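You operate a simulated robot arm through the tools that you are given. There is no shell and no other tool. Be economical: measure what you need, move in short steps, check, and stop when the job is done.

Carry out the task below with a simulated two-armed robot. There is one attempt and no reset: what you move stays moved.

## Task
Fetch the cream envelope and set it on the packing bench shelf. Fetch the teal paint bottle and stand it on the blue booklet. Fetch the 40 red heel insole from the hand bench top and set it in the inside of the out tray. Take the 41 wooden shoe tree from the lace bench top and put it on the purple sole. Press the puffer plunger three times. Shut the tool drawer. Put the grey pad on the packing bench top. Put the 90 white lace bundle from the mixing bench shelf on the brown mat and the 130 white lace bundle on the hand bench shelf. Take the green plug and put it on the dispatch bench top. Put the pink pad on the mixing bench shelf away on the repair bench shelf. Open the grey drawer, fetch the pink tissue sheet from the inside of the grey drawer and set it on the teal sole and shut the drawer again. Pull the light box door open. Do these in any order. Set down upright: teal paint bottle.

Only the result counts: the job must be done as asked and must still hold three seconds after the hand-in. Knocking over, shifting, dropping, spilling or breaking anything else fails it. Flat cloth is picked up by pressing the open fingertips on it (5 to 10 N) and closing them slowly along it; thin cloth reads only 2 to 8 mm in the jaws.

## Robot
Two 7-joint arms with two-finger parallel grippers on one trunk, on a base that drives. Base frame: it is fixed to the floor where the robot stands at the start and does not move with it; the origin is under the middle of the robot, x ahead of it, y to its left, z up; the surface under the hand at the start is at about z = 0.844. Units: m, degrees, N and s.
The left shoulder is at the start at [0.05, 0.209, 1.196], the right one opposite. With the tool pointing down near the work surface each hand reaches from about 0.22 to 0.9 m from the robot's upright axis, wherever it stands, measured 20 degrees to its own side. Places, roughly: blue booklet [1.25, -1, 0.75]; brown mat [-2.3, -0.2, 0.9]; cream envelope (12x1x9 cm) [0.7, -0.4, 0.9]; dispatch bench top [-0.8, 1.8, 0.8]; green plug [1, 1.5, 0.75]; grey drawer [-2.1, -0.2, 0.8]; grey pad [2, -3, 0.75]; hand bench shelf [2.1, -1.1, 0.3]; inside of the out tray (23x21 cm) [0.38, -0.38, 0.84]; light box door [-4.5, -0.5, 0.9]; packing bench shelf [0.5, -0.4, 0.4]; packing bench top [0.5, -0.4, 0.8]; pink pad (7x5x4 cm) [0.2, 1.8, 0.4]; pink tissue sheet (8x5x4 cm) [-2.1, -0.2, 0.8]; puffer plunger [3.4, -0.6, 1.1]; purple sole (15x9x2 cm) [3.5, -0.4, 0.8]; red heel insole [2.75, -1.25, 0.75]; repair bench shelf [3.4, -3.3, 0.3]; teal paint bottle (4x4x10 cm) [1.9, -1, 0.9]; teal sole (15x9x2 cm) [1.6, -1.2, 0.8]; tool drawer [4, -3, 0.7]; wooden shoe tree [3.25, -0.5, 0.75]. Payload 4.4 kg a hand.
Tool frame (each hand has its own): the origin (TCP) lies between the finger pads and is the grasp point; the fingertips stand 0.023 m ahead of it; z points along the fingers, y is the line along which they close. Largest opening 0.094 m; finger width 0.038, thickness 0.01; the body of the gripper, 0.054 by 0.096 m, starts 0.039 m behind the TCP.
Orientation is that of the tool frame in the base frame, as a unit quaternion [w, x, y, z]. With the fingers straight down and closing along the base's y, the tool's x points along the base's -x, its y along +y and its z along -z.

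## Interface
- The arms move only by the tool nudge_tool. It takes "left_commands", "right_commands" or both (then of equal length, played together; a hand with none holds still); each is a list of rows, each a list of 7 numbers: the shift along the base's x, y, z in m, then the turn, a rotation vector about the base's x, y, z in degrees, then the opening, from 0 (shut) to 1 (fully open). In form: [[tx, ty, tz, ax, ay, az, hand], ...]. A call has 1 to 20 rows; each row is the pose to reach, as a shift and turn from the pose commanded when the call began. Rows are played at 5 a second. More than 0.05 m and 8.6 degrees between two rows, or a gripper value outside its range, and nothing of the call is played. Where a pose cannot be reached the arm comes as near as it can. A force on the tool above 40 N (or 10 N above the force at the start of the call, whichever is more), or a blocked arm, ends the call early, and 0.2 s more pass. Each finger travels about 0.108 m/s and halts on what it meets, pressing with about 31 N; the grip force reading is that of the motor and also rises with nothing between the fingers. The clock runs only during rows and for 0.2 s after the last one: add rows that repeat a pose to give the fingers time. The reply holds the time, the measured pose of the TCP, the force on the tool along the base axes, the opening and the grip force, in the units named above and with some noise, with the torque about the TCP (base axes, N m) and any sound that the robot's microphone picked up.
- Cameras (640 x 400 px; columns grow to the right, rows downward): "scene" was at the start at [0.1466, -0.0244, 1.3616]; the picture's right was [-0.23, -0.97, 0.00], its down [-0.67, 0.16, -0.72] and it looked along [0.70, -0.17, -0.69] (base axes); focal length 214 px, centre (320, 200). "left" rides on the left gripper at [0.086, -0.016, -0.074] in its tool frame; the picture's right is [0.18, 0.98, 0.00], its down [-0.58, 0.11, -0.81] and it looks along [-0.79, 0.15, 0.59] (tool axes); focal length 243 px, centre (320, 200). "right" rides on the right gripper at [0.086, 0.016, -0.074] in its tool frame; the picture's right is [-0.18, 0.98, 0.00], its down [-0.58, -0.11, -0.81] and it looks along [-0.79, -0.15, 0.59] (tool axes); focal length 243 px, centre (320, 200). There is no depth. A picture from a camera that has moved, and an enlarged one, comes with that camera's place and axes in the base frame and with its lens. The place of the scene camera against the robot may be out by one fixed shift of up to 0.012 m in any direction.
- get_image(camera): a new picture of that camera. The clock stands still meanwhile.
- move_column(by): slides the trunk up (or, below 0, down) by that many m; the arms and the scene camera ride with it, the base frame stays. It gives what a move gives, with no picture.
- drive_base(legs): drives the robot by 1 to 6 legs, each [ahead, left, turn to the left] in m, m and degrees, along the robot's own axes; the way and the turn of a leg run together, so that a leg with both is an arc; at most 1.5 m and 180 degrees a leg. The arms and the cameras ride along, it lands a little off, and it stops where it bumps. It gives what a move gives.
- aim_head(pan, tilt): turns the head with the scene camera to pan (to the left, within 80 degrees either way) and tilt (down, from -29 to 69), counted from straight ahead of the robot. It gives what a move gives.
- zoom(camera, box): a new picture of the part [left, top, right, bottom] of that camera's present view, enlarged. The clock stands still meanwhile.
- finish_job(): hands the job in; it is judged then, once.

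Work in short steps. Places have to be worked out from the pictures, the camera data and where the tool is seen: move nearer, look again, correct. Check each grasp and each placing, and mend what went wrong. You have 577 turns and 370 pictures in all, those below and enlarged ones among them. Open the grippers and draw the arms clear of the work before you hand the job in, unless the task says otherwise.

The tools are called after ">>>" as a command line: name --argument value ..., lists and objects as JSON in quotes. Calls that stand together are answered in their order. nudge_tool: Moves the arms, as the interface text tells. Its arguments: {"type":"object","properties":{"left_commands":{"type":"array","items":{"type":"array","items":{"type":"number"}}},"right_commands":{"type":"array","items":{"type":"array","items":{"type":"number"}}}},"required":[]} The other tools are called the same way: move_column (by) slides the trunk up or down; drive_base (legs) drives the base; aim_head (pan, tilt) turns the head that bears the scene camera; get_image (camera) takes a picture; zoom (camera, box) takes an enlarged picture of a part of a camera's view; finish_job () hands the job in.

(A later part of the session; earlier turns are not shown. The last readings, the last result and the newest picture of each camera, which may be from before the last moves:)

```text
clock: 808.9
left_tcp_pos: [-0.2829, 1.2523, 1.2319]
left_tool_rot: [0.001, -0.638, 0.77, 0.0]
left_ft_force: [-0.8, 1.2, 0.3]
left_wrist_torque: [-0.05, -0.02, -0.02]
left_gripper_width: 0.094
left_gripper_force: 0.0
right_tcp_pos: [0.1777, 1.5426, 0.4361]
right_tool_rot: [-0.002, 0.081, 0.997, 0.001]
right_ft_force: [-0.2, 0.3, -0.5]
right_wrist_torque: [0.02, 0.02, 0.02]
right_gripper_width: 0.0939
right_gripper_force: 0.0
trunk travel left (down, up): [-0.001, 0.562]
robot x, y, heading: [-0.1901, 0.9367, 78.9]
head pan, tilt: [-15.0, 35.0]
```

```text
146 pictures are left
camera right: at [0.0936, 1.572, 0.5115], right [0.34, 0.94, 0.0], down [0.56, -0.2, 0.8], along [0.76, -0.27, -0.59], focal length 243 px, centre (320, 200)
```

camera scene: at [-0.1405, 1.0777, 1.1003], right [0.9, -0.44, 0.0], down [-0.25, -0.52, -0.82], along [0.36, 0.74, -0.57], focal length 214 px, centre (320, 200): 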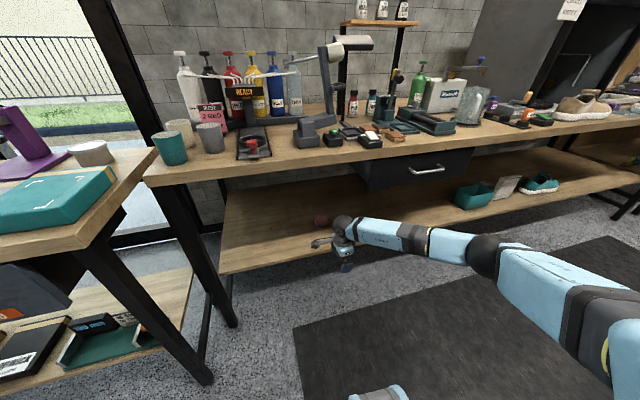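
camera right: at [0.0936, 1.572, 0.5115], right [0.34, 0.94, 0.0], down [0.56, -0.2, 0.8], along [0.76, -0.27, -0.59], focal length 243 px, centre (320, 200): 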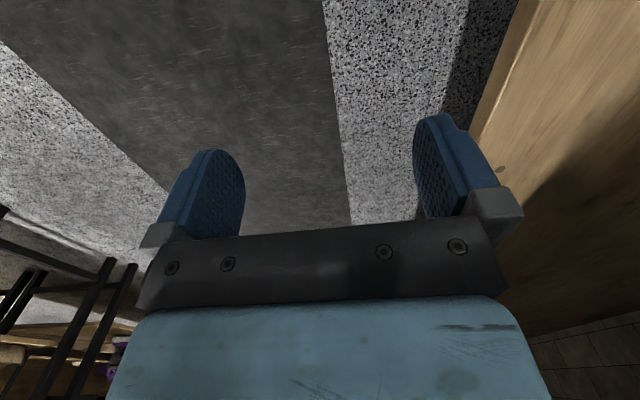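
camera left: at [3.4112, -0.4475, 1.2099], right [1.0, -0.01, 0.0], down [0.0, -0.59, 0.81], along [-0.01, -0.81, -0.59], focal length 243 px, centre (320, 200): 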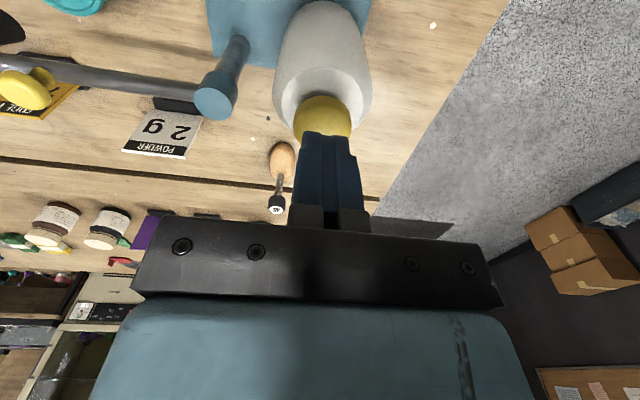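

>>> drive_base --legs '[[0.18, 0.0, 0]]'

>>> get_image --camera "right"

>>> get_image --camera "scene"

```text
clock: 810.4
left_tcp_pos: [-0.2453, 1.4345, 1.2312]
left_tool_rot: [-0.001, -0.637, 0.771, 0.0]
left_ft_force: [0.8, 0.2, 0.7]
left_wrist_torque: [-0.01, 0.01, 0.02]
left_gripper_width: 0.094
left_gripper_force: 0.1
right_tcp_pos: [0.2138, 1.7177, 0.4309]
right_tool_rot: [-0.002, 0.082, 0.997, -0.002]
right_ft_force: [-0.2, -0.7, 0.5]
right_wrist_torque: [-0.02, -0.01, 0.03]
right_gripper_width: 0.0939
right_gripper_force: 0.1
trunk travel left (down, up): [-0.001, 0.562]
robot x, y, heading: [-0.1581, 1.1163, 78.8]
head pan, tilt: [-15.0, 35.0]
```

```text
145 pictures are left
camera right: at [0.1306, 1.749, 0.5061], right [0.34, 0.94, -0.01], down [0.56, -0.2, 0.8], along [0.75, -0.28, -0.59], focal length 243 px, centre (320, 200)
```

right: 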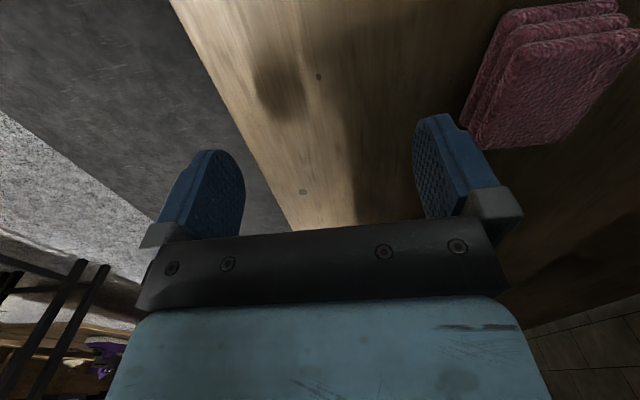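

```text
144 pictures are left
camera scene: at [-0.1026, 1.2582, 1.0991], right [0.9, -0.44, 0.0], down [-0.26, -0.52, -0.82], along [0.36, 0.73, -0.58], focal length 214 px, centre (320, 200)
```

scene: 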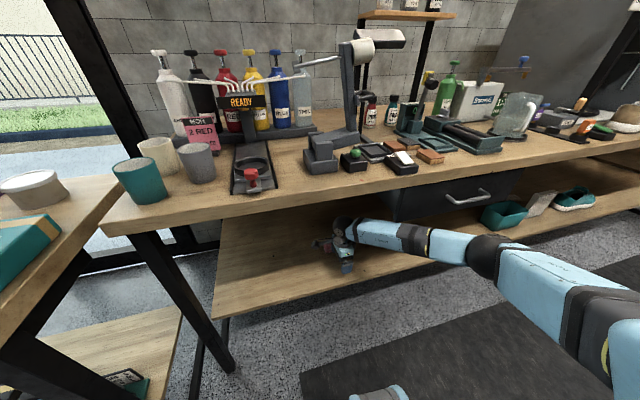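

Pad centre about (0.222,1.833). Edge in a bit more.

>>> drive_base --legs '[[0.07, 0.0, 0]]'

>>> nudge_tool --right_commands '[[0, 0.025, 0.002, 0, 0, 0, 1], [0, 0.048, 0.002, 0, 0, 0, 1], [0, 0.048, 0.002, 0, 0, 0, 1]]'

>>> get_image --camera "right"

```text
clock: 811.4
left_tcp_pos: [-0.2211, 1.4978, 1.232]
left_tool_rot: [-0.003, -0.635, 0.773, 0.003]
left_ft_force: [-0.2, -0.8, 0.1]
left_wrist_torque: [0.01, 0.04, -0.02]
left_gripper_width: 0.0942
left_gripper_force: 0.0
right_tcp_pos: [0.2272, 1.7627, 0.4025]
right_tool_rot: [-0.006, 0.082, 0.996, -0.023]
right_ft_force: [0.6, 0.0, -0.2]
right_wrist_torque: [0.04, 0.0, 0.05]
right_gripper_width: 0.0942
right_gripper_force: 0.0
trunk travel left (down, up): [-0.001, 0.562]
robot x, y, heading: [-0.1436, 1.1797, 78.2]
head pan, tilt: [-15.0, 35.0]
```

```text
clock: 812.4
left_tcp_pos: [-0.2164, 1.5021, 1.2337]
left_tool_rot: [0.002, -0.616, 0.788, -0.001]
left_ft_force: [0.1, 1.3, 0.3]
left_wrist_torque: [-0.12, -0.06, 0.01]
left_gripper_width: 0.0939
left_gripper_force: 0.0
right_tcp_pos: [0.2601, 1.7688, 0.3882]
right_tool_rot: [0.001, 0.111, 0.993, -0.041]
right_ft_force: [0.1, 0.2, 0.8]
right_wrist_torque: [0.01, 0.06, -0.01]
right_gripper_width: 0.0943
right_gripper_force: 0.1
trunk travel left (down, up): [-0.001, 0.562]
robot x, y, heading: [-0.1446, 1.1793, 75.4]
head pan, tilt: [-15.0, 35.0]
stopped in row 3 (right hand): the arm was blocked; the commanded pose is now the measured one
```

```text
143 pictures are left
camera right: at [0.1799, 1.8098, 0.4614], right [0.4, 0.91, -0.08], down [0.55, -0.17, 0.82], along [0.74, -0.37, -0.57], focal length 243 px, centre (320, 200)
```

right: 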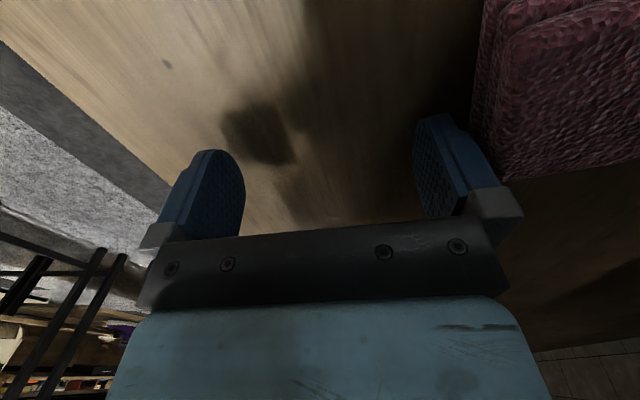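

The forearm is catching the drawer. Back out; I'll instead use neutral yaw with the tool pitched forward so the wrist stays further out.

>>> nudge_tool --right_commands '[[-0.02, -0.01, 0.01, 1, 0, -1, 1], [-0.03, -0.03, 0.02, 2, 0.0, -2, 1]]'

>>> drive_base --legs '[[-0.5, 0, 3]]'

>>> get_image --camera "scene"

```text
clock: 813.0
left_tcp_pos: [-0.2154, 1.507, 1.2297]
left_tool_rot: [-0.002, -0.618, 0.787, -0.001]
left_ft_force: [-0.5, -0.3, -0.3]
left_wrist_torque: [0.0, 0.01, 0.02]
left_gripper_width: 0.0943
left_gripper_force: 0.2
right_tcp_pos: [0.2187, 1.7435, 0.401]
right_tool_rot: [-0.006, 0.121, 0.992, -0.026]
right_ft_force: [-0.8, -0.9, -0.2]
right_wrist_torque: [0.0, -0.01, 0.03]
right_gripper_width: 0.0941
right_gripper_force: 0.1
trunk travel left (down, up): [-0.001, 0.562]
robot x, y, heading: [-0.142, 1.1855, 75.9]
head pan, tilt: [-15.0, 35.0]
```

```text
clock: 815.9
left_tcp_pos: [-0.3432, 1.0078, 1.2321]
left_tool_rot: [0.002, -0.635, 0.772, -0.001]
left_ft_force: [-0.7, 0.1, -0.3]
left_wrist_torque: [-0.02, 0.02, 0.03]
left_gripper_width: 0.0939
left_gripper_force: 0.0
right_tcp_pos: [0.0884, 1.2734, 0.4131]
right_tool_rot: [-0.001, 0.102, 0.995, -0.019]
right_ft_force: [0.7, -0.5, -0.4]
right_wrist_torque: [0.0, -0.02, 0.01]
right_gripper_width: 0.0939
right_gripper_force: 0.1
trunk travel left (down, up): [-0.001, 0.562]
robot x, y, heading: [-0.2562, 0.6957, 78.6]
head pan, tilt: [-15.0, 35.0]
```

```text
142 pictures are left
camera scene: at [-0.2024, 0.8323, 1.1004], right [0.9, -0.44, 0.0], down [-0.25, -0.51, -0.82], along [0.36, 0.73, -0.57], focal length 214 px, centre (320, 200)
```

scene: 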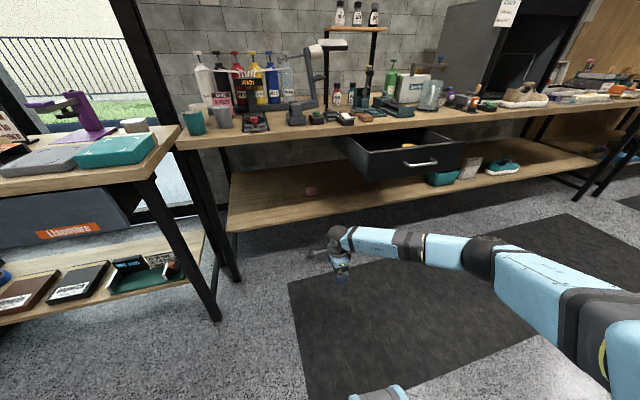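

The forearm dragged the drawer open as I backed out. I must shut it again. First bring the right hand back and up.

>>> nudge_tool --right_commands '[[-0.008, -0.04, 0.01, -1, 0, 0, 0.5], [-0.016, -0.08, 0.03, -2.2, 0, 0, 0], [-0.024, -0.11, 0.06, -2.2, 0, 0, 0], [-0.028, -0.13, 0.1, -2.2, 0, 0, 0], [-0.03, -0.14, 0.145, -2.2, 0, 0, 0], [-0.03, -0.145, 0.19, -2.2, 0, 0, 0], [-0.03, -0.145, 0.235, -2.2, 0, 0, 0], [-0.03, -0.145, 0.28, -2.2, 0, 0, 0], [-0.03, -0.145, 0.325, -2.2, 0, 0, 0], [-0.03, -0.145, 0.37, -2.2, 0, 0, 0]]'

>>> zoom --camera "scene" --box '[300, 90, 500, 215]'

```text
clock: 818.1
left_tcp_pos: [-0.3441, 1.0078, 1.233]
left_tool_rot: [0.002, -0.635, 0.772, 0.0]
left_ft_force: [0.1, -0.5, 0.0]
left_wrist_torque: [-0.01, 0.01, -0.01]
left_gripper_width: 0.0941
left_gripper_force: 0.0
right_tcp_pos: [0.0597, 1.1264, 0.7832]
right_tool_rot: [0.0, 0.102, 0.994, -0.039]
right_ft_force: [0.3, -0.5, 1.1]
right_wrist_torque: [-0.01, -0.02, -0.03]
right_gripper_width: 0.0001
right_gripper_force: 30.9
trunk travel left (down, up): [-0.001, 0.562]
robot x, y, heading: [-0.2562, 0.6925, 78.8]
head pan, tilt: [-15.0, 35.0]
```

```text
3.20 times, centred on (400, 152) of scene
camera zoom: at [-0.2026, 0.8324, 1.1003], right [0.9, -0.44, 0.0], down [-0.25, -0.51, -0.82], along [0.36, 0.73, -0.57], focal length 686 px, centre (64, 352)
```

zoom: 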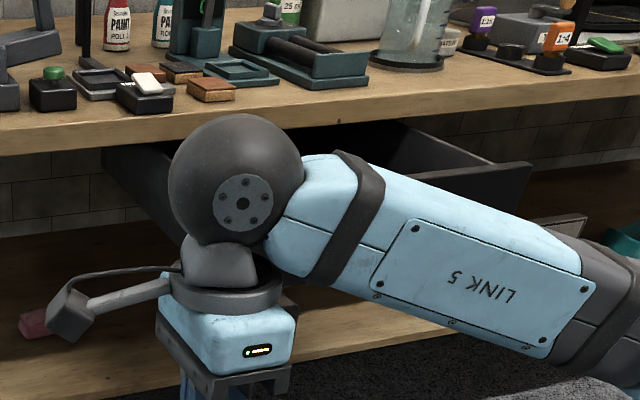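

>>> drive_base --legs '[[0, -0.28, 0]]'

>>> nudge_tool --right_commands '[[0, 0, 0, 7, -1.4, 0, 0], [0, 0, 0, 14, -2.8, 0, 0], [0, 0, 0, 21, -4.2, 0, 0], [0, 0, 0, 28, -5.6, 0, 0], [0, 0, 0, 35, -7, 0, 0], [0, 0, 0, 42, -8.4, 0, 0], [0, 0, -0.01, 50, -9.8, 0, 0], [0, 0, -0.02, 52, -10, 0, 0]]'

>>> get_image --camera "scene"

```text
clock: 821.2
left_tcp_pos: [-0.0688, 0.9534, 1.2325]
left_tool_rot: [0.002, -0.636, 0.771, 0.0]
left_ft_force: [0.8, 0.2, 0.5]
left_wrist_torque: [-0.03, 0.0, 0.0]
left_gripper_width: 0.0939
left_gripper_force: 0.0
right_tcp_pos: [0.3341, 1.0714, 0.7806]
right_tool_rot: [0.0, 0.099, 0.994, -0.038]
right_ft_force: [0.3, 0.3, 0.1]
right_wrist_torque: [0.0, 0.0, 0.01]
right_gripper_width: 0.0002
right_gripper_force: 30.8
trunk travel left (down, up): [-0.001, 0.562]
robot x, y, heading: [0.0233, 0.6369, 78.9]
head pan, tilt: [-15.0, 35.0]
```

```text
clock: 823.0
left_tcp_pos: [-0.0681, 0.9526, 1.233]
left_tool_rot: [0.002, -0.636, 0.772, 0.0]
left_ft_force: [0.3, 0.4, -0.3]
left_wrist_torque: [-0.01, -0.03, -0.02]
left_gripper_width: 0.0943
left_gripper_force: 0.0
right_tcp_pos: [0.3339, 1.0712, 0.7621]
right_tool_rot: [0.04, 0.094, 0.907, 0.41]
right_ft_force: [0.0, 1.2, -0.3]
right_wrist_torque: [0.04, -0.01, 0.03]
right_gripper_width: 0.0
right_gripper_force: 31.4
trunk travel left (down, up): [-0.001, 0.562]
robot x, y, heading: [0.0222, 0.6387, 78.9]
head pan, tilt: [-15.0, 35.0]
```

```text
140 pictures are left
camera scene: at [0.0738, 0.7774, 1.1004], right [0.9, -0.44, 0.0], down [-0.25, -0.51, -0.82], along [0.36, 0.73, -0.57], focal length 214 px, centre (320, 200)
```

scene: 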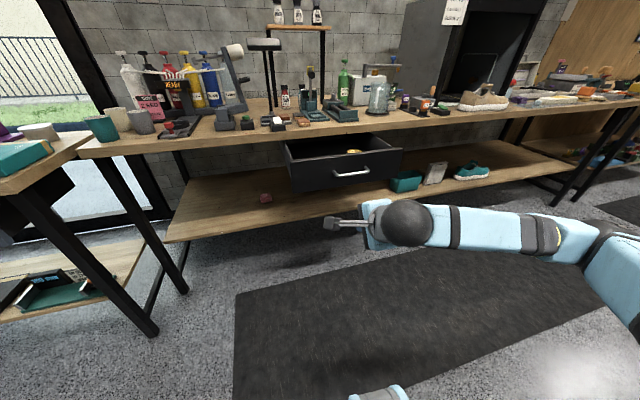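

Handle at about (0.462,1.327,0.75). Shift the fist nearer the drawer centre and push.

>>> nudge_tool --right_commands '[[0.025, -0.005, -0.005, 0, 0, 0, 0], [0.05, -0.01, -0.01, 0, 0, 0, 0]]'

>>> drive_base --legs '[[0.35, 0, 0]]'

>>> get_image --camera "scene"

```text
clock: 823.6
left_tcp_pos: [-0.0691, 0.9534, 1.2327]
left_tool_rot: [0.002, -0.637, 0.771, 0.0]
left_ft_force: [0.0, -0.4, 0.3]
left_wrist_torque: [0.0, -0.04, -0.02]
left_gripper_width: 0.0941
left_gripper_force: 0.0
right_tcp_pos: [0.3839, 1.0618, 0.75]
right_tool_rot: [0.04, 0.092, 0.907, 0.41]
right_ft_force: [-0.3, 0.1, 0.1]
right_wrist_torque: [-0.03, -0.02, 0.0]
right_gripper_width: 0.0
right_gripper_force: 31.3
trunk travel left (down, up): [-0.001, 0.562]
robot x, y, heading: [0.0236, 0.6375, 78.9]
head pan, tilt: [-15.0, 35.0]
```

```text
clock: 825.9
left_tcp_pos: [0.0018, 1.2969, 1.2325]
left_tool_rot: [0.001, -0.635, 0.773, -0.001]
left_ft_force: [0.1, 0.1, -0.8]
left_wrist_torque: [-0.02, 0.02, -0.03]
left_gripper_width: 0.094
left_gripper_force: 0.0
right_tcp_pos: [0.4543, 1.4024, 0.7513]
right_tool_rot: [0.042, 0.095, 0.907, 0.409]
right_ft_force: [0.1, 0.6, -0.3]
right_wrist_torque: [0.0, -0.02, 0.03]
right_gripper_width: 0.0
right_gripper_force: 30.8
trunk travel left (down, up): [-0.001, 0.562]
robot x, y, heading: [0.0893, 0.9809, 78.6]
head pan, tilt: [-15.0, 35.0]
```

```text
139 pictures are left
camera scene: at [0.1434, 1.1201, 1.1003], right [0.89, -0.45, 0.0], down [-0.26, -0.51, -0.82], along [0.37, 0.73, -0.57], focal length 214 px, centre (320, 200)
```

scene: 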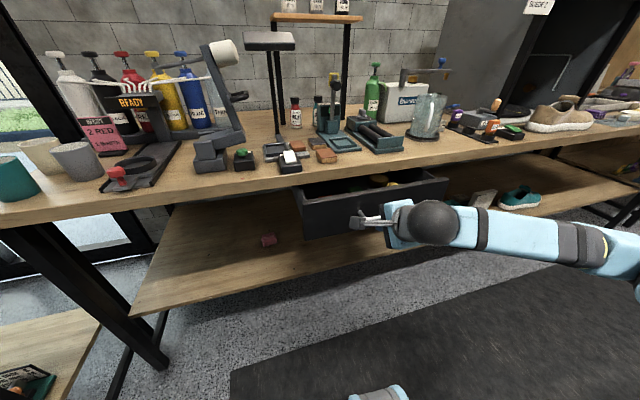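

>>> drive_base --legs '[[0.1, 0, 0]]'

>>> get_image --camera "scene"

```text
clock: 827.1
left_tcp_pos: [0.0209, 1.3892, 1.2338]
left_tool_rot: [0.002, -0.635, 0.772, -0.001]
left_ft_force: [0.0, -0.2, 0.4]
left_wrist_torque: [0.01, -0.02, 0.04]
left_gripper_width: 0.0941
left_gripper_force: 0.0
right_tcp_pos: [0.4722, 1.4906, 0.7504]
right_tool_rot: [0.042, 0.093, 0.908, 0.406]
right_ft_force: [0.1, -0.5, -0.8]
right_wrist_torque: [-0.04, 0.0, 0.01]
right_gripper_width: 0.0
right_gripper_force: 31.3
trunk travel left (down, up): [-0.001, 0.562]
robot x, y, heading: [0.1104, 1.0711, 78.4]
head pan, tilt: [-15.0, 35.0]
stopped in leg 1: the force on the tool passed its limit at 54 N (the readings are from after the stop); the commanded pose is now the measured one
```

```text
138 pictures are left
camera scene: at [0.1622, 1.2118, 1.1004], right [0.89, -0.45, 0.0], down [-0.26, -0.51, -0.82], along [0.37, 0.73, -0.57], focal length 214 px, centre (320, 200)
```

scene: 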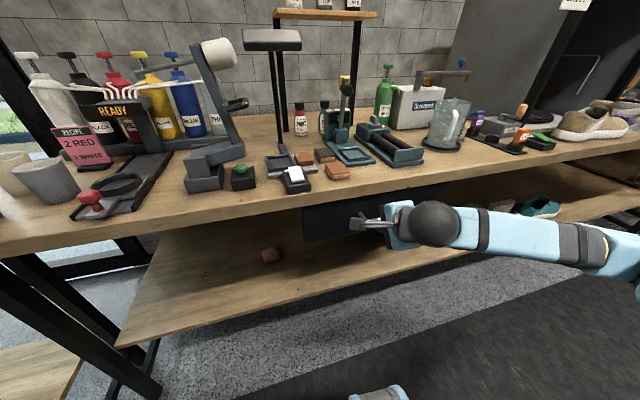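

Looks shut (54 N stop). Give one more small push to be sure.

>>> nudge_tool --right_commands '[[0.002, 0.01, 0, 0, 0, 0, 0], [0.004, 0.02, 0, 0, 0, 0, 0], [0.006, 0.03, 0, 0, 0, 0, 0], [0.008, 0.04, 0, 0, 0, 0, 0]]'

>>> drive_base --legs '[[-0.4, 0, 0]]'

>>> zoom --camera "scene" --box '[220, 80, 460, 230]'

```text
clock: 827.5
left_tcp_pos: [0.0201, 1.389, 1.2328]
left_tool_rot: [0.001, -0.634, 0.773, -0.001]
left_ft_force: [-0.2, -0.2, -1.0]
left_wrist_torque: [-0.02, -0.02, 0.01]
left_gripper_width: 0.0938
left_gripper_force: 0.1
right_tcp_pos: [0.4725, 1.4937, 0.7483]
right_tool_rot: [0.04, 0.091, 0.91, 0.403]
right_ft_force: [-0.1, -0.5, -1.3]
right_wrist_torque: [0.08, -0.03, 0.01]
right_gripper_width: 0.0
right_gripper_force: 30.6
trunk travel left (down, up): [-0.001, 0.562]
robot x, y, heading: [0.1122, 1.073, 78.2]
head pan, tilt: [-15.0, 35.0]
stopped in row 1 (right hand): the force on the tool passed its limit at 52 N (the readings are from after the stop); the commanded pose is now the measured one
```

```text
clock: 830.0
left_tcp_pos: [-0.0619, 0.99, 1.2339]
left_tool_rot: [0.002, -0.637, 0.771, -0.001]
left_ft_force: [0.1, 0.7, -0.2]
left_wrist_torque: [0.02, 0.02, 0.0]
left_gripper_width: 0.0939
left_gripper_force: 0.0
right_tcp_pos: [0.3893, 1.0997, 0.749]
right_tool_rot: [0.038, 0.087, 0.91, 0.403]
right_ft_force: [-0.7, -0.6, -0.7]
right_wrist_torque: [-0.01, -0.02, -0.03]
right_gripper_width: 0.0
right_gripper_force: 31.0
trunk travel left (down, up): [-0.001, 0.562]
robot x, y, heading: [0.0283, 0.6745, 78.8]
head pan, tilt: [-15.0, 35.0]
```

```text
2.67 times, centred on (340, 155) of scene
camera zoom: at [0.0814, 0.815, 1.1004], right [0.9, -0.44, 0.0], down [-0.25, -0.51, -0.82], along [0.36, 0.74, -0.57], focal length 572 px, centre (267, 320)
```

zoom: 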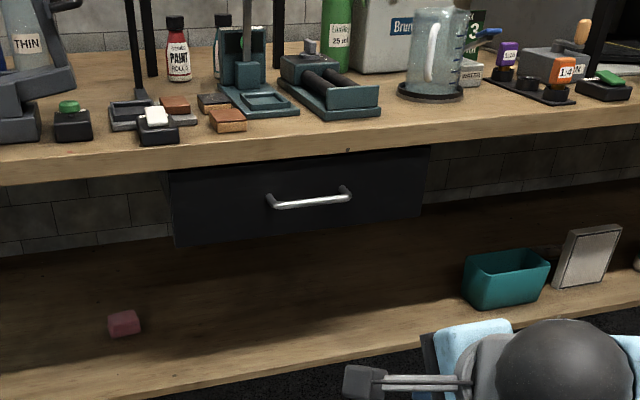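

Drawer shut again. Now roll the right hand to neutral (fingers closing sideways) while pitched forward, and see the arm posture low down.

>>> nudge_tool --right_commands '[[0, 0, 0, -1.2, -6.2, 4.9, 0.3], [0, 0, 0, -2.4, -12.4, 9.9, 0.6], [0, 0, 0, -3.7, -18.5, 14.8, 1], [0, 0, 0, -4.9, -24.7, 19.7, 1], [0, 0, 0, -6.1, -30.9, 24.7, 1], [0, 0, 0, -7.3, -37.1, 29.6, 1], [0, 0, 0, -8.5, -43.3, 34.5, 1], [0, 0, 0, -9.8, -49.5, 39.4, 1], [0, 0, 0, -11, -55.6, 44.4, 1], [0, 0, 0, -12.2, -61.8, 49.3, 1], [0, 0, 0, -13.4, -68, 54.2, 1]]'

>>> get_image --camera "scene"

```text
clock: 832.4
left_tcp_pos: [-0.0619, 0.9918, 1.2308]
left_tool_rot: [0.001, -0.637, 0.771, -0.001]
left_ft_force: [0.0, -0.1, 0.4]
left_wrist_torque: [0.01, 0.04, 0.04]
left_gripper_width: 0.0942
left_gripper_force: 0.1
right_tcp_pos: [0.39, 1.1008, 0.7486]
right_tool_rot: [0.354, -0.548, 0.713, 0.257]
right_ft_force: [-0.4, 0.4, -0.2]
right_wrist_torque: [0.02, 0.02, -0.01]
right_gripper_width: 0.094
right_gripper_force: 0.0
trunk travel left (down, up): [-0.001, 0.562]
robot x, y, heading: [0.0299, 0.6806, 78.8]
head pan, tilt: [-15.0, 35.0]
```

```text
136 pictures are left
camera scene: at [0.0814, 0.8152, 1.1003], right [0.9, -0.44, 0.0], down [-0.25, -0.51, -0.82], along [0.36, 0.74, -0.57], focal length 214 px, centre (320, 200)
```

scene: 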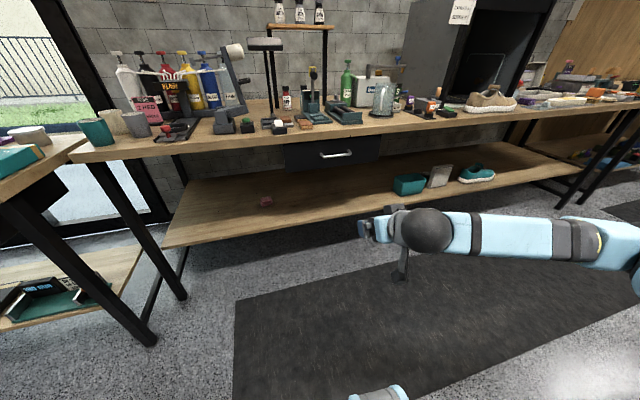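

Works. Steepen the pitch to about 60° and lower in front of the shelf, moving over to the pad's line.

>>> nudge_tool --right_commands '[[0, 0.01, -0.04, -7.2, 1.4, 1.7, 1], [0, 0.02, -0.08, -14.4, 2.9, 3.3, 1], [0, 0.03, -0.12, -21.6, 4.3, 5, 1], [0, 0.04, -0.16, -21.6, 4.3, 5, 1], [0, 0.05, -0.2, -21.6, 4.3, 5, 1], [0, 0.06, -0.24, -21.6, 4.3, 5, 1], [0, 0.07, -0.28, -21.6, 4.3, 5, 1], [0, 0.08, -0.31, -21.6, 4.3, 5, 1]]'

>>> get_image --camera "scene"

```text
clock: 834.2
left_tcp_pos: [-0.0608, 0.9924, 1.2331]
left_tool_rot: [0.001, -0.637, 0.771, -0.001]
left_ft_force: [-0.4, -0.6, -0.9]
left_wrist_torque: [0.02, 0.0, -0.01]
left_gripper_width: 0.094
left_gripper_force: 0.0
right_tcp_pos: [0.3892, 1.1809, 0.4367]
right_tool_rot: [0.206, -0.624, 0.738, 0.155]
right_ft_force: [-0.2, 0.2, -0.4]
right_wrist_torque: [0.03, 0.02, -0.02]
right_gripper_width: 0.0938
right_gripper_force: 0.0
trunk travel left (down, up): [-0.001, 0.562]
robot x, y, heading: [0.0271, 0.675, 78.7]
head pan, tilt: [-15.0, 35.0]
```

```text
135 pictures are left
camera scene: at [0.0815, 0.8154, 1.1003], right [0.9, -0.44, 0.0], down [-0.25, -0.51, -0.82], along [0.36, 0.73, -0.57], focal length 214 px, centre (320, 200)
```

scene: 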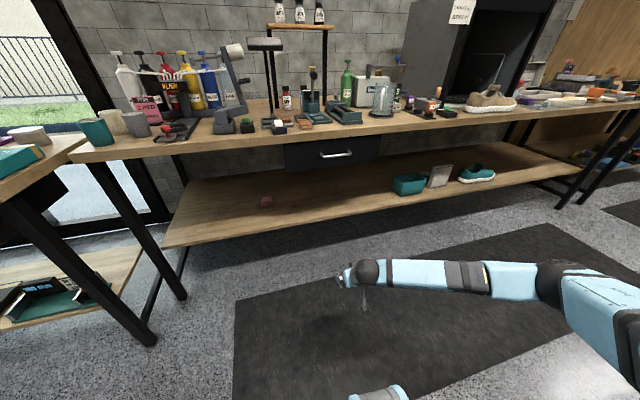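

Arm can go low with this pitch (wrist ~6 cm lower than before). Shift left to line up with the pad and lower a little more.

>>> drive_base --legs '[[0, 0.29, 0]]'

>>> nudge_tool --right_commands '[[0.004, 0.02, -0.015, 0, 0, 0, 1], [0.008, 0.04, -0.03, 0, 0, 0, 1]]'

>>> get_image --camera "right"

```text
clock: 837.3
left_tcp_pos: [-0.3484, 1.0481, 1.2319]
left_tool_rot: [0.002, -0.637, 0.771, 0.0]
left_ft_force: [-0.5, -0.2, 0.1]
left_wrist_torque: [0.0, -0.01, 0.03]
left_gripper_width: 0.0938
left_gripper_force: 0.0
right_tcp_pos: [0.103, 1.2369, 0.4388]
right_tool_rot: [0.206, -0.623, 0.739, 0.154]
right_ft_force: [-0.9, 0.4, -0.5]
right_wrist_torque: [0.0, -0.01, 0.01]
right_gripper_width: 0.0944
right_gripper_force: 0.2
trunk travel left (down, up): [-0.001, 0.562]
robot x, y, heading: [-0.2566, 0.7326, 78.7]
head pan, tilt: [-15.0, 35.0]
```

```text
clock: 837.9
left_tcp_pos: [-0.3481, 1.0482, 1.233]
left_tool_rot: [0.002, -0.636, 0.771, -0.001]
left_ft_force: [0.3, -0.4, 0.1]
left_wrist_torque: [0.0, -0.01, -0.04]
left_gripper_width: 0.0942
left_gripper_force: 0.0
right_tcp_pos: [0.1124, 1.2776, 0.4082]
right_tool_rot: [0.207, -0.623, 0.739, 0.153]
right_ft_force: [-0.3, -0.1, 0.5]
right_wrist_torque: [0.0, -0.02, 0.02]
right_gripper_width: 0.0941
right_gripper_force: 0.0
trunk travel left (down, up): [-0.001, 0.562]
robot x, y, heading: [-0.2577, 0.7348, 78.9]
head pan, tilt: [-15.0, 35.0]
```

```text
134 pictures are left
camera right: at [0.0739, 1.1698, 0.4297], right [-0.94, 0.33, 0.06], down [0.1, 0.09, 0.99], along [0.32, 0.94, -0.11], focal length 243 px, centre (320, 200)
```

right: 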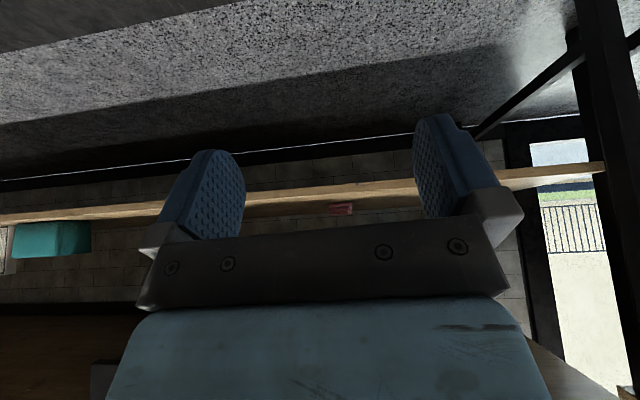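

The wrist camera looks level along the shelf; pad dead ahead and aligned. Drive in.

>>> drive_base --legs '[[0.36, 0, 0]]'

>>> get_image --camera "right"

>>> get_image --camera "scene"

```text
clock: 840.2
left_tcp_pos: [-0.2741, 1.4021, 1.2329]
left_tool_rot: [0.002, -0.634, 0.773, -0.002]
left_ft_force: [-0.3, 0.1, 0.0]
left_wrist_torque: [0.0, -0.01, 0.01]
left_gripper_width: 0.0941
left_gripper_force: 0.1
right_tcp_pos: [0.1866, 1.6277, 0.4074]
right_tool_rot: [0.207, -0.621, 0.74, 0.154]
right_ft_force: [-0.4, -0.3, 0.0]
right_wrist_torque: [0.02, 0.0, 0.02]
right_gripper_width: 0.0942
right_gripper_force: 0.0
trunk travel left (down, up): [-0.001, 0.562]
robot x, y, heading: [-0.1837, 1.0858, 78.2]
head pan, tilt: [-15.0, 35.0]
```

```text
133 pictures are left
camera right: at [0.1482, 1.5207, 0.4298], right [-0.94, 0.34, 0.06], down [0.1, 0.09, 0.99], along [0.33, 0.94, -0.11], focal length 243 px, centre (320, 200)
```

right: 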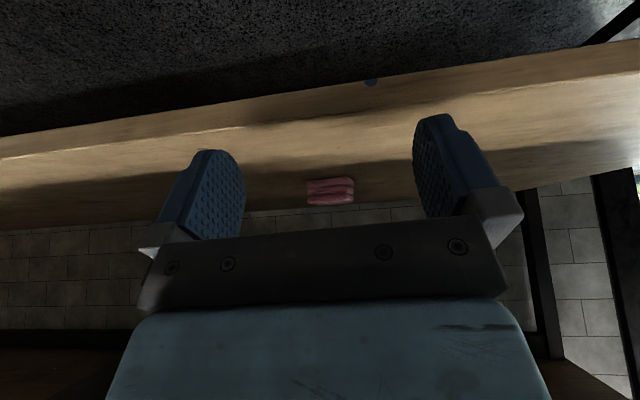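

```text
132 pictures are left
camera scene: at [-0.1331, 1.2252, 1.1003], right [0.89, -0.45, 0.0], down [-0.26, -0.51, -0.82], along [0.37, 0.73, -0.57], focal length 214 px, centre (320, 200)
```

scene: 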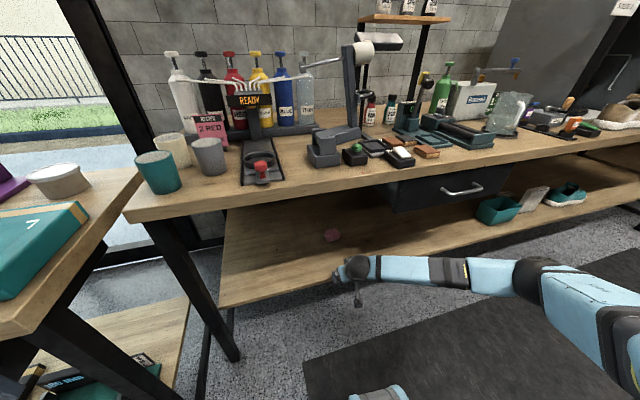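

>>> drive_base --legs '[[0.1, 0, 0]]'

>>> get_image --camera "scene"

```text
clock: 841.4
left_tcp_pos: [-0.2549, 1.499, 1.2312]
left_tool_rot: [0.002, -0.633, 0.774, -0.001]
left_ft_force: [0.1, 0.0, -0.4]
left_wrist_torque: [-0.01, 0.04, 0.0]
left_gripper_width: 0.0939
left_gripper_force: 0.0
right_tcp_pos: [0.2061, 1.7221, 0.4091]
right_tool_rot: [0.207, -0.62, 0.741, 0.153]
right_ft_force: [-0.1, -1.4, -0.1]
right_wrist_torque: [0.02, -0.01, 0.0]
right_gripper_width: 0.0942
right_gripper_force: 0.1
trunk travel left (down, up): [-0.001, 0.562]
robot x, y, heading: [-0.163, 1.1793, 78.4]
head pan, tilt: [-15.0, 35.0]
```

```text
131 pictures are left
camera scene: at [-0.1132, 1.3212, 1.1002], right [0.89, -0.45, 0.0], down [-0.26, -0.51, -0.82], along [0.37, 0.73, -0.57], focal length 214 px, centre (320, 200)
```

scene: 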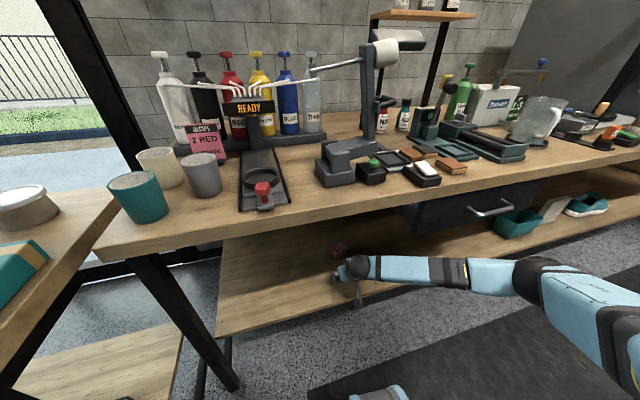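

No deflection. Extend the arm the last 11 cm around the pad.

>>> nudge_tool --right_commands '[[0.006, 0.03, 0, 0, 0, 0, 1], [0.011, 0.06, 0, 0, 0, 0, 1], [0.015, 0.08, -0.003, 0, 0, 0, 1]]'

>>> get_image --camera "right"

```text
clock: 842.2
left_tcp_pos: [-0.2543, 1.4975, 1.2329]
left_tool_rot: [0.002, -0.633, 0.774, -0.001]
left_ft_force: [0.8, -0.1, -0.2]
left_wrist_torque: [0.01, 0.0, 0.01]
left_gripper_width: 0.0938
left_gripper_force: 0.0
right_tcp_pos: [0.2201, 1.8031, 0.4047]
right_tool_rot: [0.207, -0.62, 0.741, 0.154]
right_ft_force: [0.3, 0.3, 0.2]
right_wrist_torque: [0.03, -0.01, 0.0]
right_gripper_width: 0.0934
right_gripper_force: 0.0
trunk travel left (down, up): [-0.001, 0.562]
robot x, y, heading: [-0.1656, 1.1817, 78.1]
head pan, tilt: [-15.0, 35.0]
```

```text
130 pictures are left
camera right: at [0.1822, 1.6962, 0.4265], right [-0.94, 0.34, 0.06], down [0.1, 0.09, 0.99], along [0.33, 0.94, -0.11], focal length 243 px, centre (320, 200)
```

right: 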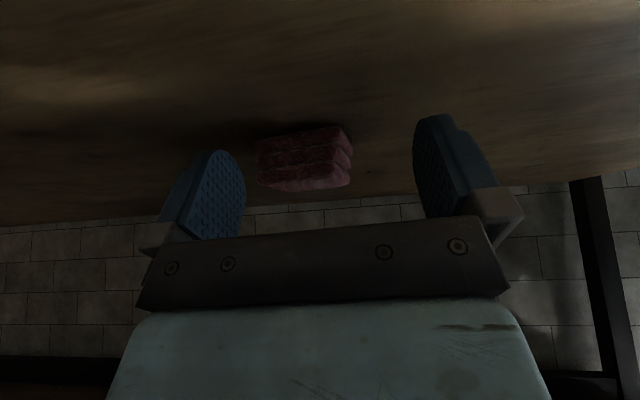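

Pad is 1.5 cm to the right and 3–4 cm further. Correct and move on.

>>> nudge_tool --right_commands '[[0.015, -0.003, 0, 0, 0, 0, 1], [0.019, 0.015, -0.003, 0, 0, 0, 1], [0.022, 0.035, -0.005, 0, 0, 0, 1], [0.022, 0.035, -0.005, 0, 0, 0, 1]]'

>>> get_image --camera "right"

```text
clock: 843.2
left_tcp_pos: [-0.253, 1.497, 1.2328]
left_tool_rot: [0.003, -0.634, 0.774, 0.0]
left_ft_force: [-0.5, 0.1, 0.4]
left_wrist_torque: [-0.02, -0.01, 0.02]
left_gripper_width: 0.0943
left_gripper_force: 0.1
right_tcp_pos: [0.243, 1.8388, 0.3999]
right_tool_rot: [0.207, -0.621, 0.741, 0.153]
right_ft_force: [0.1, -0.5, 0.4]
right_wrist_torque: [0.02, -0.04, 0.0]
right_gripper_width: 0.0938
right_gripper_force: 0.0
trunk travel left (down, up): [-0.001, 0.562]
robot x, y, heading: [-0.1624, 1.182, 78.4]
head pan, tilt: [-15.0, 35.0]
```

```text
129 pictures are left
camera right: at [0.2056, 1.731, 0.4214], right [-0.94, 0.34, 0.06], down [0.1, 0.09, 0.99], along [0.33, 0.94, -0.12], focal length 243 px, centre (320, 200)
```

right: 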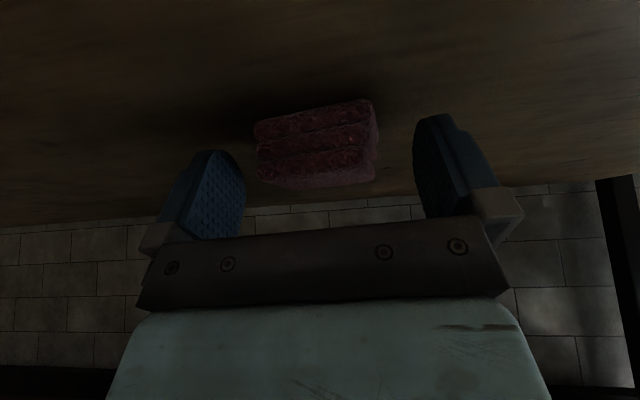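

>>> nudge_tool --right_commands '[[0.004, 0.015, -0.002, 0, 0, 0, 1], [0.007, 0.032, -0.004, 0, 0, 0, 1], [0.007, 0.032, -0.004, 0, 0, 0, 1]]'

>>> get_image --camera "right"

```text
clock: 843.9
left_tcp_pos: [-0.244, 1.4875, 1.2344]
left_tool_rot: [0.002, -0.625, 0.781, 0.003]
left_ft_force: [-0.4, -0.5, 0.8]
left_wrist_torque: [-0.02, -0.01, 0.01]
left_gripper_width: 0.094
left_gripper_force: 0.1
right_tcp_pos: [0.2647, 1.8478, 0.3892]
right_tool_rot: [0.204, -0.612, 0.749, 0.153]
right_ft_force: [2.0, 13.7, 81.1]
right_wrist_torque: [0.8, 3.89, 0.4]
right_gripper_width: 0.0937
right_gripper_force: 0.1
trunk travel left (down, up): [-0.001, 0.562]
robot x, y, heading: [-0.1658, 1.1815, 77.0]
head pan, tilt: [-15.0, 35.0]
stopped in row 3 (right hand): the force on the tool passed its limit at 54 N (the readings are from after the stop); the commanded pose is now the measured one
```

```text
128 pictures are left
camera right: at [0.2259, 1.7416, 0.413], right [-0.93, 0.36, 0.07], down [0.11, 0.09, 0.99], along [0.35, 0.93, -0.12], focal length 243 px, centre (320, 200)
```

right: 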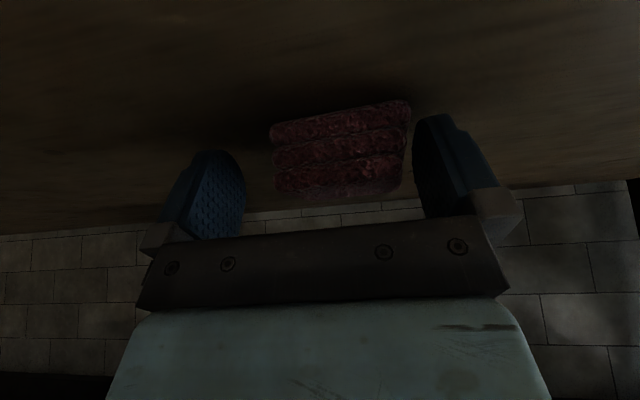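

Pressing on the shelf. Raise 1 cm and re-centre laterally.

>>> nudge_tool --right_commands '[[0, 0, 0.008, 0, 0, 0, 1], [-0.008, 0.002, 0.014, 0, 0, 1, 1], [-0.012, 0.003, 0.014, 0, 0, 1.5, 1]]'

>>> get_image --camera "right"

>>> get_image --camera "scene"

```text
clock: 844.3
left_tcp_pos: [-0.2458, 1.49, 1.2339]
left_tool_rot: [0.003, -0.625, 0.781, 0.002]
left_ft_force: [-0.3, 0.5, 0.3]
left_wrist_torque: [0.03, 0.0, -0.02]
left_gripper_width: 0.0937
left_gripper_force: 0.1
right_tcp_pos: [0.2649, 1.8487, 0.3893]
right_tool_rot: [0.203, -0.609, 0.751, 0.154]
right_ft_force: [6.4, 17.6, 49.8]
right_wrist_torque: [0.79, 2.18, -0.33]
right_gripper_width: 0.0922
right_gripper_force: 0.1
trunk travel left (down, up): [-0.001, 0.562]
robot x, y, heading: [-0.1672, 1.1746, 77.0]
head pan, tilt: [-15.0, 35.0]
stopped in row 1 (right hand): the force on the tool passed its limit at 104 N (the readings are from after the stop); the commanded pose is now the measured one
```

```text
127 pictures are left
camera right: at [0.2247, 1.7413, 0.4128], right [-0.93, 0.36, 0.07], down [0.11, 0.09, 0.99], along [0.35, 0.93, -0.12], focal length 243 px, centre (320, 200)
```

right: 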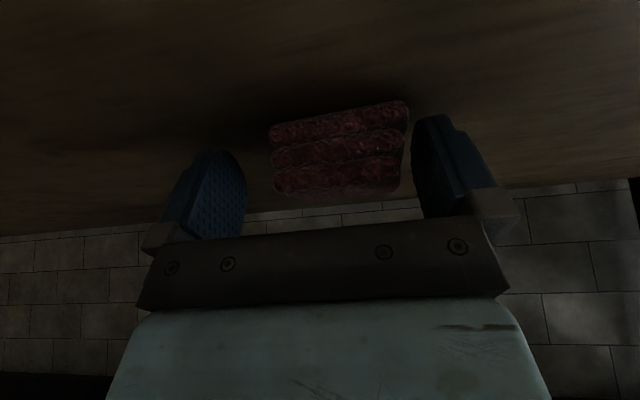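

```text
126 pictures are left
camera scene: at [-0.1089, 1.3112, 1.1007], right [0.88, -0.47, 0.0], down [-0.27, -0.5, -0.82], along [0.38, 0.73, -0.57], focal length 214 px, centre (320, 200)
```

scene: 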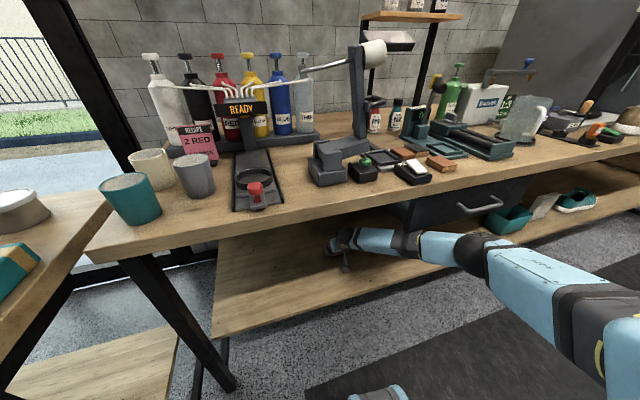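

The forearm is snug under the drawer, but the pad is already between the fingers. Close gently and see.

>>> nudge_tool --right_commands '[[0, 0, 0, 0, 0, 0, 0.7], [0, 0, 0, 0, 0, 0, 0.4], [0, 0, 0, 0, 0, 0, 0.3], [0, 0, 0, 0, 0, 0, 0.3]]'

>>> get_image --camera "right"

```text
clock: 845.3
left_tcp_pos: [-0.2467, 1.4881, 1.2342]
left_tool_rot: [0.004, -0.625, 0.78, 0.003]
left_ft_force: [0.0, -0.3, 0.5]
left_wrist_torque: [0.02, 0.01, 0.0]
left_gripper_width: 0.0939
left_gripper_force: 0.0
right_tcp_pos: [0.2625, 1.8461, 0.3902]
right_tool_rot: [0.202, -0.612, 0.749, 0.153]
right_ft_force: [-30.9, -6.6, 47.9]
right_wrist_torque: [-0.07, 2.57, 0.27]
right_gripper_width: 0.0645
right_gripper_force: 30.5
trunk travel left (down, up): [-0.001, 0.562]
robot x, y, heading: [-0.1663, 1.1732, 77.0]
head pan, tilt: [-15.0, 35.0]
```

```text
125 pictures are left
camera right: at [0.2228, 1.7403, 0.413], right [-0.93, 0.36, 0.07], down [0.11, 0.09, 0.99], along [0.35, 0.93, -0.12], focal length 243 px, centre (320, 200)
```

right: 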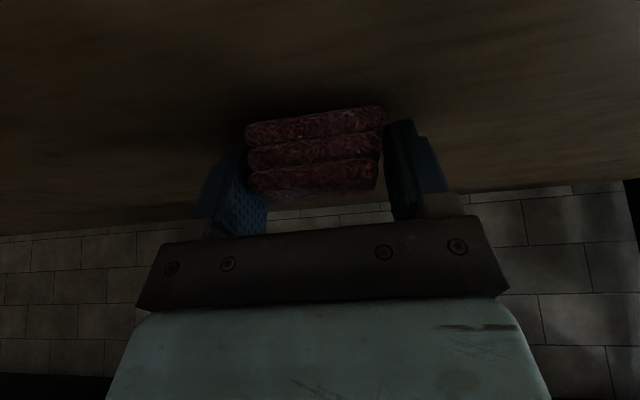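

Pad gripped (64 mm). Retract the arm horizontally in small steps first (reverse of the entry), and check the drawer.

>>> nudge_tool --right_commands '[[-0.004, -0.015, 0.002, 0, 0, 0, 0.3], [-0.008, -0.03, 0.004, 0, 0, 0, 0.3], [-0.012, -0.05, 0.008, 0, 0, 0, 0.3], [-0.018, -0.075, 0.012, 0, 0, 0, 0.3], [-0.024, -0.1, 0.014, 0, 0, 0, 0.3], [-0.03, -0.12, 0.016, 0, 0, 0, 0.3]]'

>>> get_image --camera "scene"

```text
clock: 845.6
left_tcp_pos: [-0.247, 1.4913, 1.2332]
left_tool_rot: [0.003, -0.626, 0.78, 0.001]
left_ft_force: [0.5, -0.2, 0.6]
left_wrist_torque: [0.05, 0.01, -0.03]
left_gripper_width: 0.0939
left_gripper_force: 0.0
right_tcp_pos: [0.2619, 1.8457, 0.39]
right_tool_rot: [0.207, -0.61, 0.749, 0.153]
right_ft_force: [2.8, 15.1, 23.0]
right_wrist_torque: [0.49, 0.76, -0.54]
right_gripper_width: 0.0643
right_gripper_force: 30.8
trunk travel left (down, up): [-0.001, 0.562]
robot x, y, heading: [-0.1647, 1.176, 77.3]
head pan, tilt: [-15.0, 35.0]
stopped in row 1 (right hand): the force on the tool passed its limit at 97 N (the readings are from after the stop); the commanded pose is now the measured one
```

```text
124 pictures are left
camera scene: at [-0.1101, 1.3125, 1.1005], right [0.88, -0.47, 0.0], down [-0.27, -0.51, -0.82], along [0.38, 0.73, -0.57], focal length 214 px, centre (320, 200)
```

scene: 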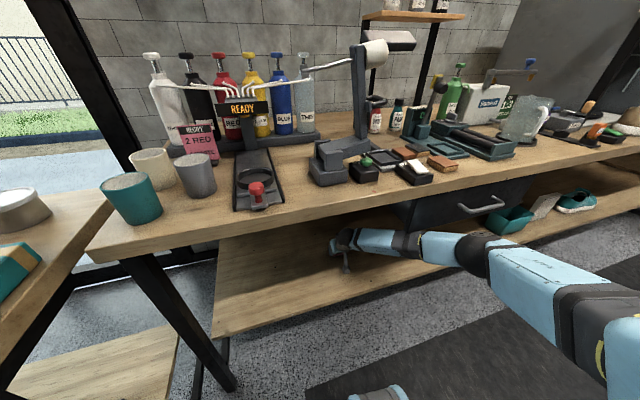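

>>> nudge_tool --right_commands '[[0, 0, 0.001, 0, 0, 0, 0.3], [0, -0.001, 0.002, 0, 0, 0, 0.3], [0, -0.002, 0.003, 0, 0, 0, 0.3], [-0.001, -0.004, 0.004, 0, 0, 0, 0.3], [-0.002, -0.007, 0.005, 0, 0, 0, 0.3], [-0.003, -0.01, 0.006, 0, 0, 0, 0.3]]'

```text
clock: 845.9
left_tcp_pos: [-0.2482, 1.491, 1.2342]
left_tool_rot: [0.002, -0.625, 0.781, 0.001]
left_ft_force: [0.6, -0.1, -0.1]
left_wrist_torque: [-0.02, 0.03, -0.02]
left_gripper_width: 0.0939
left_gripper_force: 0.0
right_tcp_pos: [0.2619, 1.8467, 0.3904]
right_tool_rot: [0.206, -0.61, 0.75, 0.152]
right_ft_force: [2.8, 11.2, 20.2]
right_wrist_torque: [0.32, 0.64, -0.23]
right_gripper_width: 0.0642
right_gripper_force: 30.9
trunk travel left (down, up): [-0.001, 0.562]
robot x, y, heading: [-0.1672, 1.1751, 76.8]
head pan, tilt: [-15.0, 35.0]
stopped in row 1 (right hand): the force on the tool passed its limit at 46 N (the readings are from after the stop); the commanded pose is now the measured one
```

>>> drive_base --legs '[[-0.04, 0, 1.5]]'

>>> get_image --camera "scene"

```text
clock: 846.8
left_tcp_pos: [-0.2663, 1.4498, 1.2338]
left_tool_rot: [0.002, -0.635, 0.772, 0.0]
left_ft_force: [1.6, -0.7, -0.1]
left_wrist_torque: [-0.01, 0.02, 0.0]
left_gripper_width: 0.094
left_gripper_force: 0.0
right_tcp_pos: [0.2361, 1.8162, 0.3906]
right_tool_rot: [0.204, -0.62, 0.741, 0.154]
right_ft_force: [-1.3, 0.6, 3.0]
right_wrist_torque: [-0.03, 0.06, -0.02]
right_gripper_width: 0.0642
right_gripper_force: 30.9
trunk travel left (down, up): [-0.001, 0.562]
robot x, y, heading: [-0.1732, 1.1336, 78.5]
head pan, tilt: [-15.0, 35.0]
```

```text
123 pictures are left
camera scene: at [-0.1237, 1.2757, 1.1006], right [0.9, -0.44, 0.0], down [-0.25, -0.51, -0.82], along [0.36, 0.73, -0.57], focal length 214 px, centre (320, 200)
```

scene: 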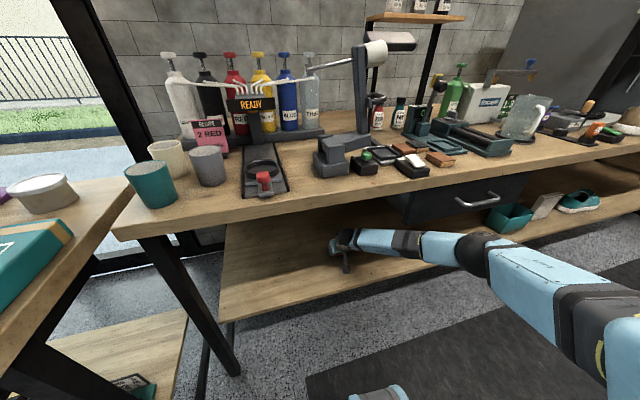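

Free now; drawer unaffected. Lift 1 cm and continue backing in steps.

>>> nudge_tool --right_commands '[[-0.002, -0.012, 0.004, 0, 0, 0, 0.3], [-0.006, -0.03, 0.008, 0, 0, 0, 0.3], [-0.01, -0.05, 0.01, 0, 0, 0, 0.3]]'

>>> drive_base --legs '[[-0.12, 0, 0]]'

>>> get_image --camera "scene"

```text
clock: 847.6
left_tcp_pos: [-0.2651, 1.452, 1.2322]
left_tool_rot: [0.003, -0.635, 0.772, 0.0]
left_ft_force: [0.2, 0.2, -0.2]
left_wrist_torque: [0.02, 0.02, 0.01]
left_gripper_width: 0.0938
left_gripper_force: 0.0
right_tcp_pos: [0.2258, 1.7666, 0.3994]
right_tool_rot: [0.204, -0.621, 0.741, 0.155]
right_ft_force: [-0.4, 0.4, -0.3]
right_wrist_torque: [-0.03, -0.02, 0.01]
right_gripper_width: 0.0642
right_gripper_force: 30.8
trunk travel left (down, up): [-0.001, 0.562]
robot x, y, heading: [-0.175, 1.137, 78.8]
head pan, tilt: [-15.0, 35.0]
```

```text
clock: 848.8
left_tcp_pos: [-0.2884, 1.3354, 1.2326]
left_tool_rot: [0.002, -0.636, 0.772, 0.001]
left_ft_force: [0.3, -0.3, 0.7]
left_wrist_torque: [0.01, 0.02, 0.0]
left_gripper_width: 0.0942
left_gripper_force: 0.0
right_tcp_pos: [0.2014, 1.6524, 0.4]
right_tool_rot: [0.204, -0.621, 0.741, 0.153]
right_ft_force: [0.0, 0.2, -0.1]
right_wrist_torque: [-0.03, 0.02, 0.02]
right_gripper_width: 0.0642
right_gripper_force: 30.9
trunk travel left (down, up): [-0.001, 0.562]
robot x, y, heading: [-0.1991, 1.0227, 78.6]
head pan, tilt: [-15.0, 35.0]
```

```text
122 pictures are left
camera scene: at [-0.1467, 1.1605, 1.1005], right [0.9, -0.44, 0.0], down [-0.25, -0.51, -0.82], along [0.36, 0.73, -0.57], focal length 214 px, centre (320, 200)
```

scene: 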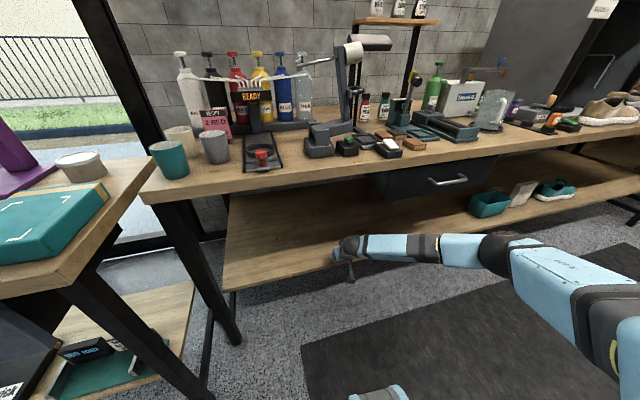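

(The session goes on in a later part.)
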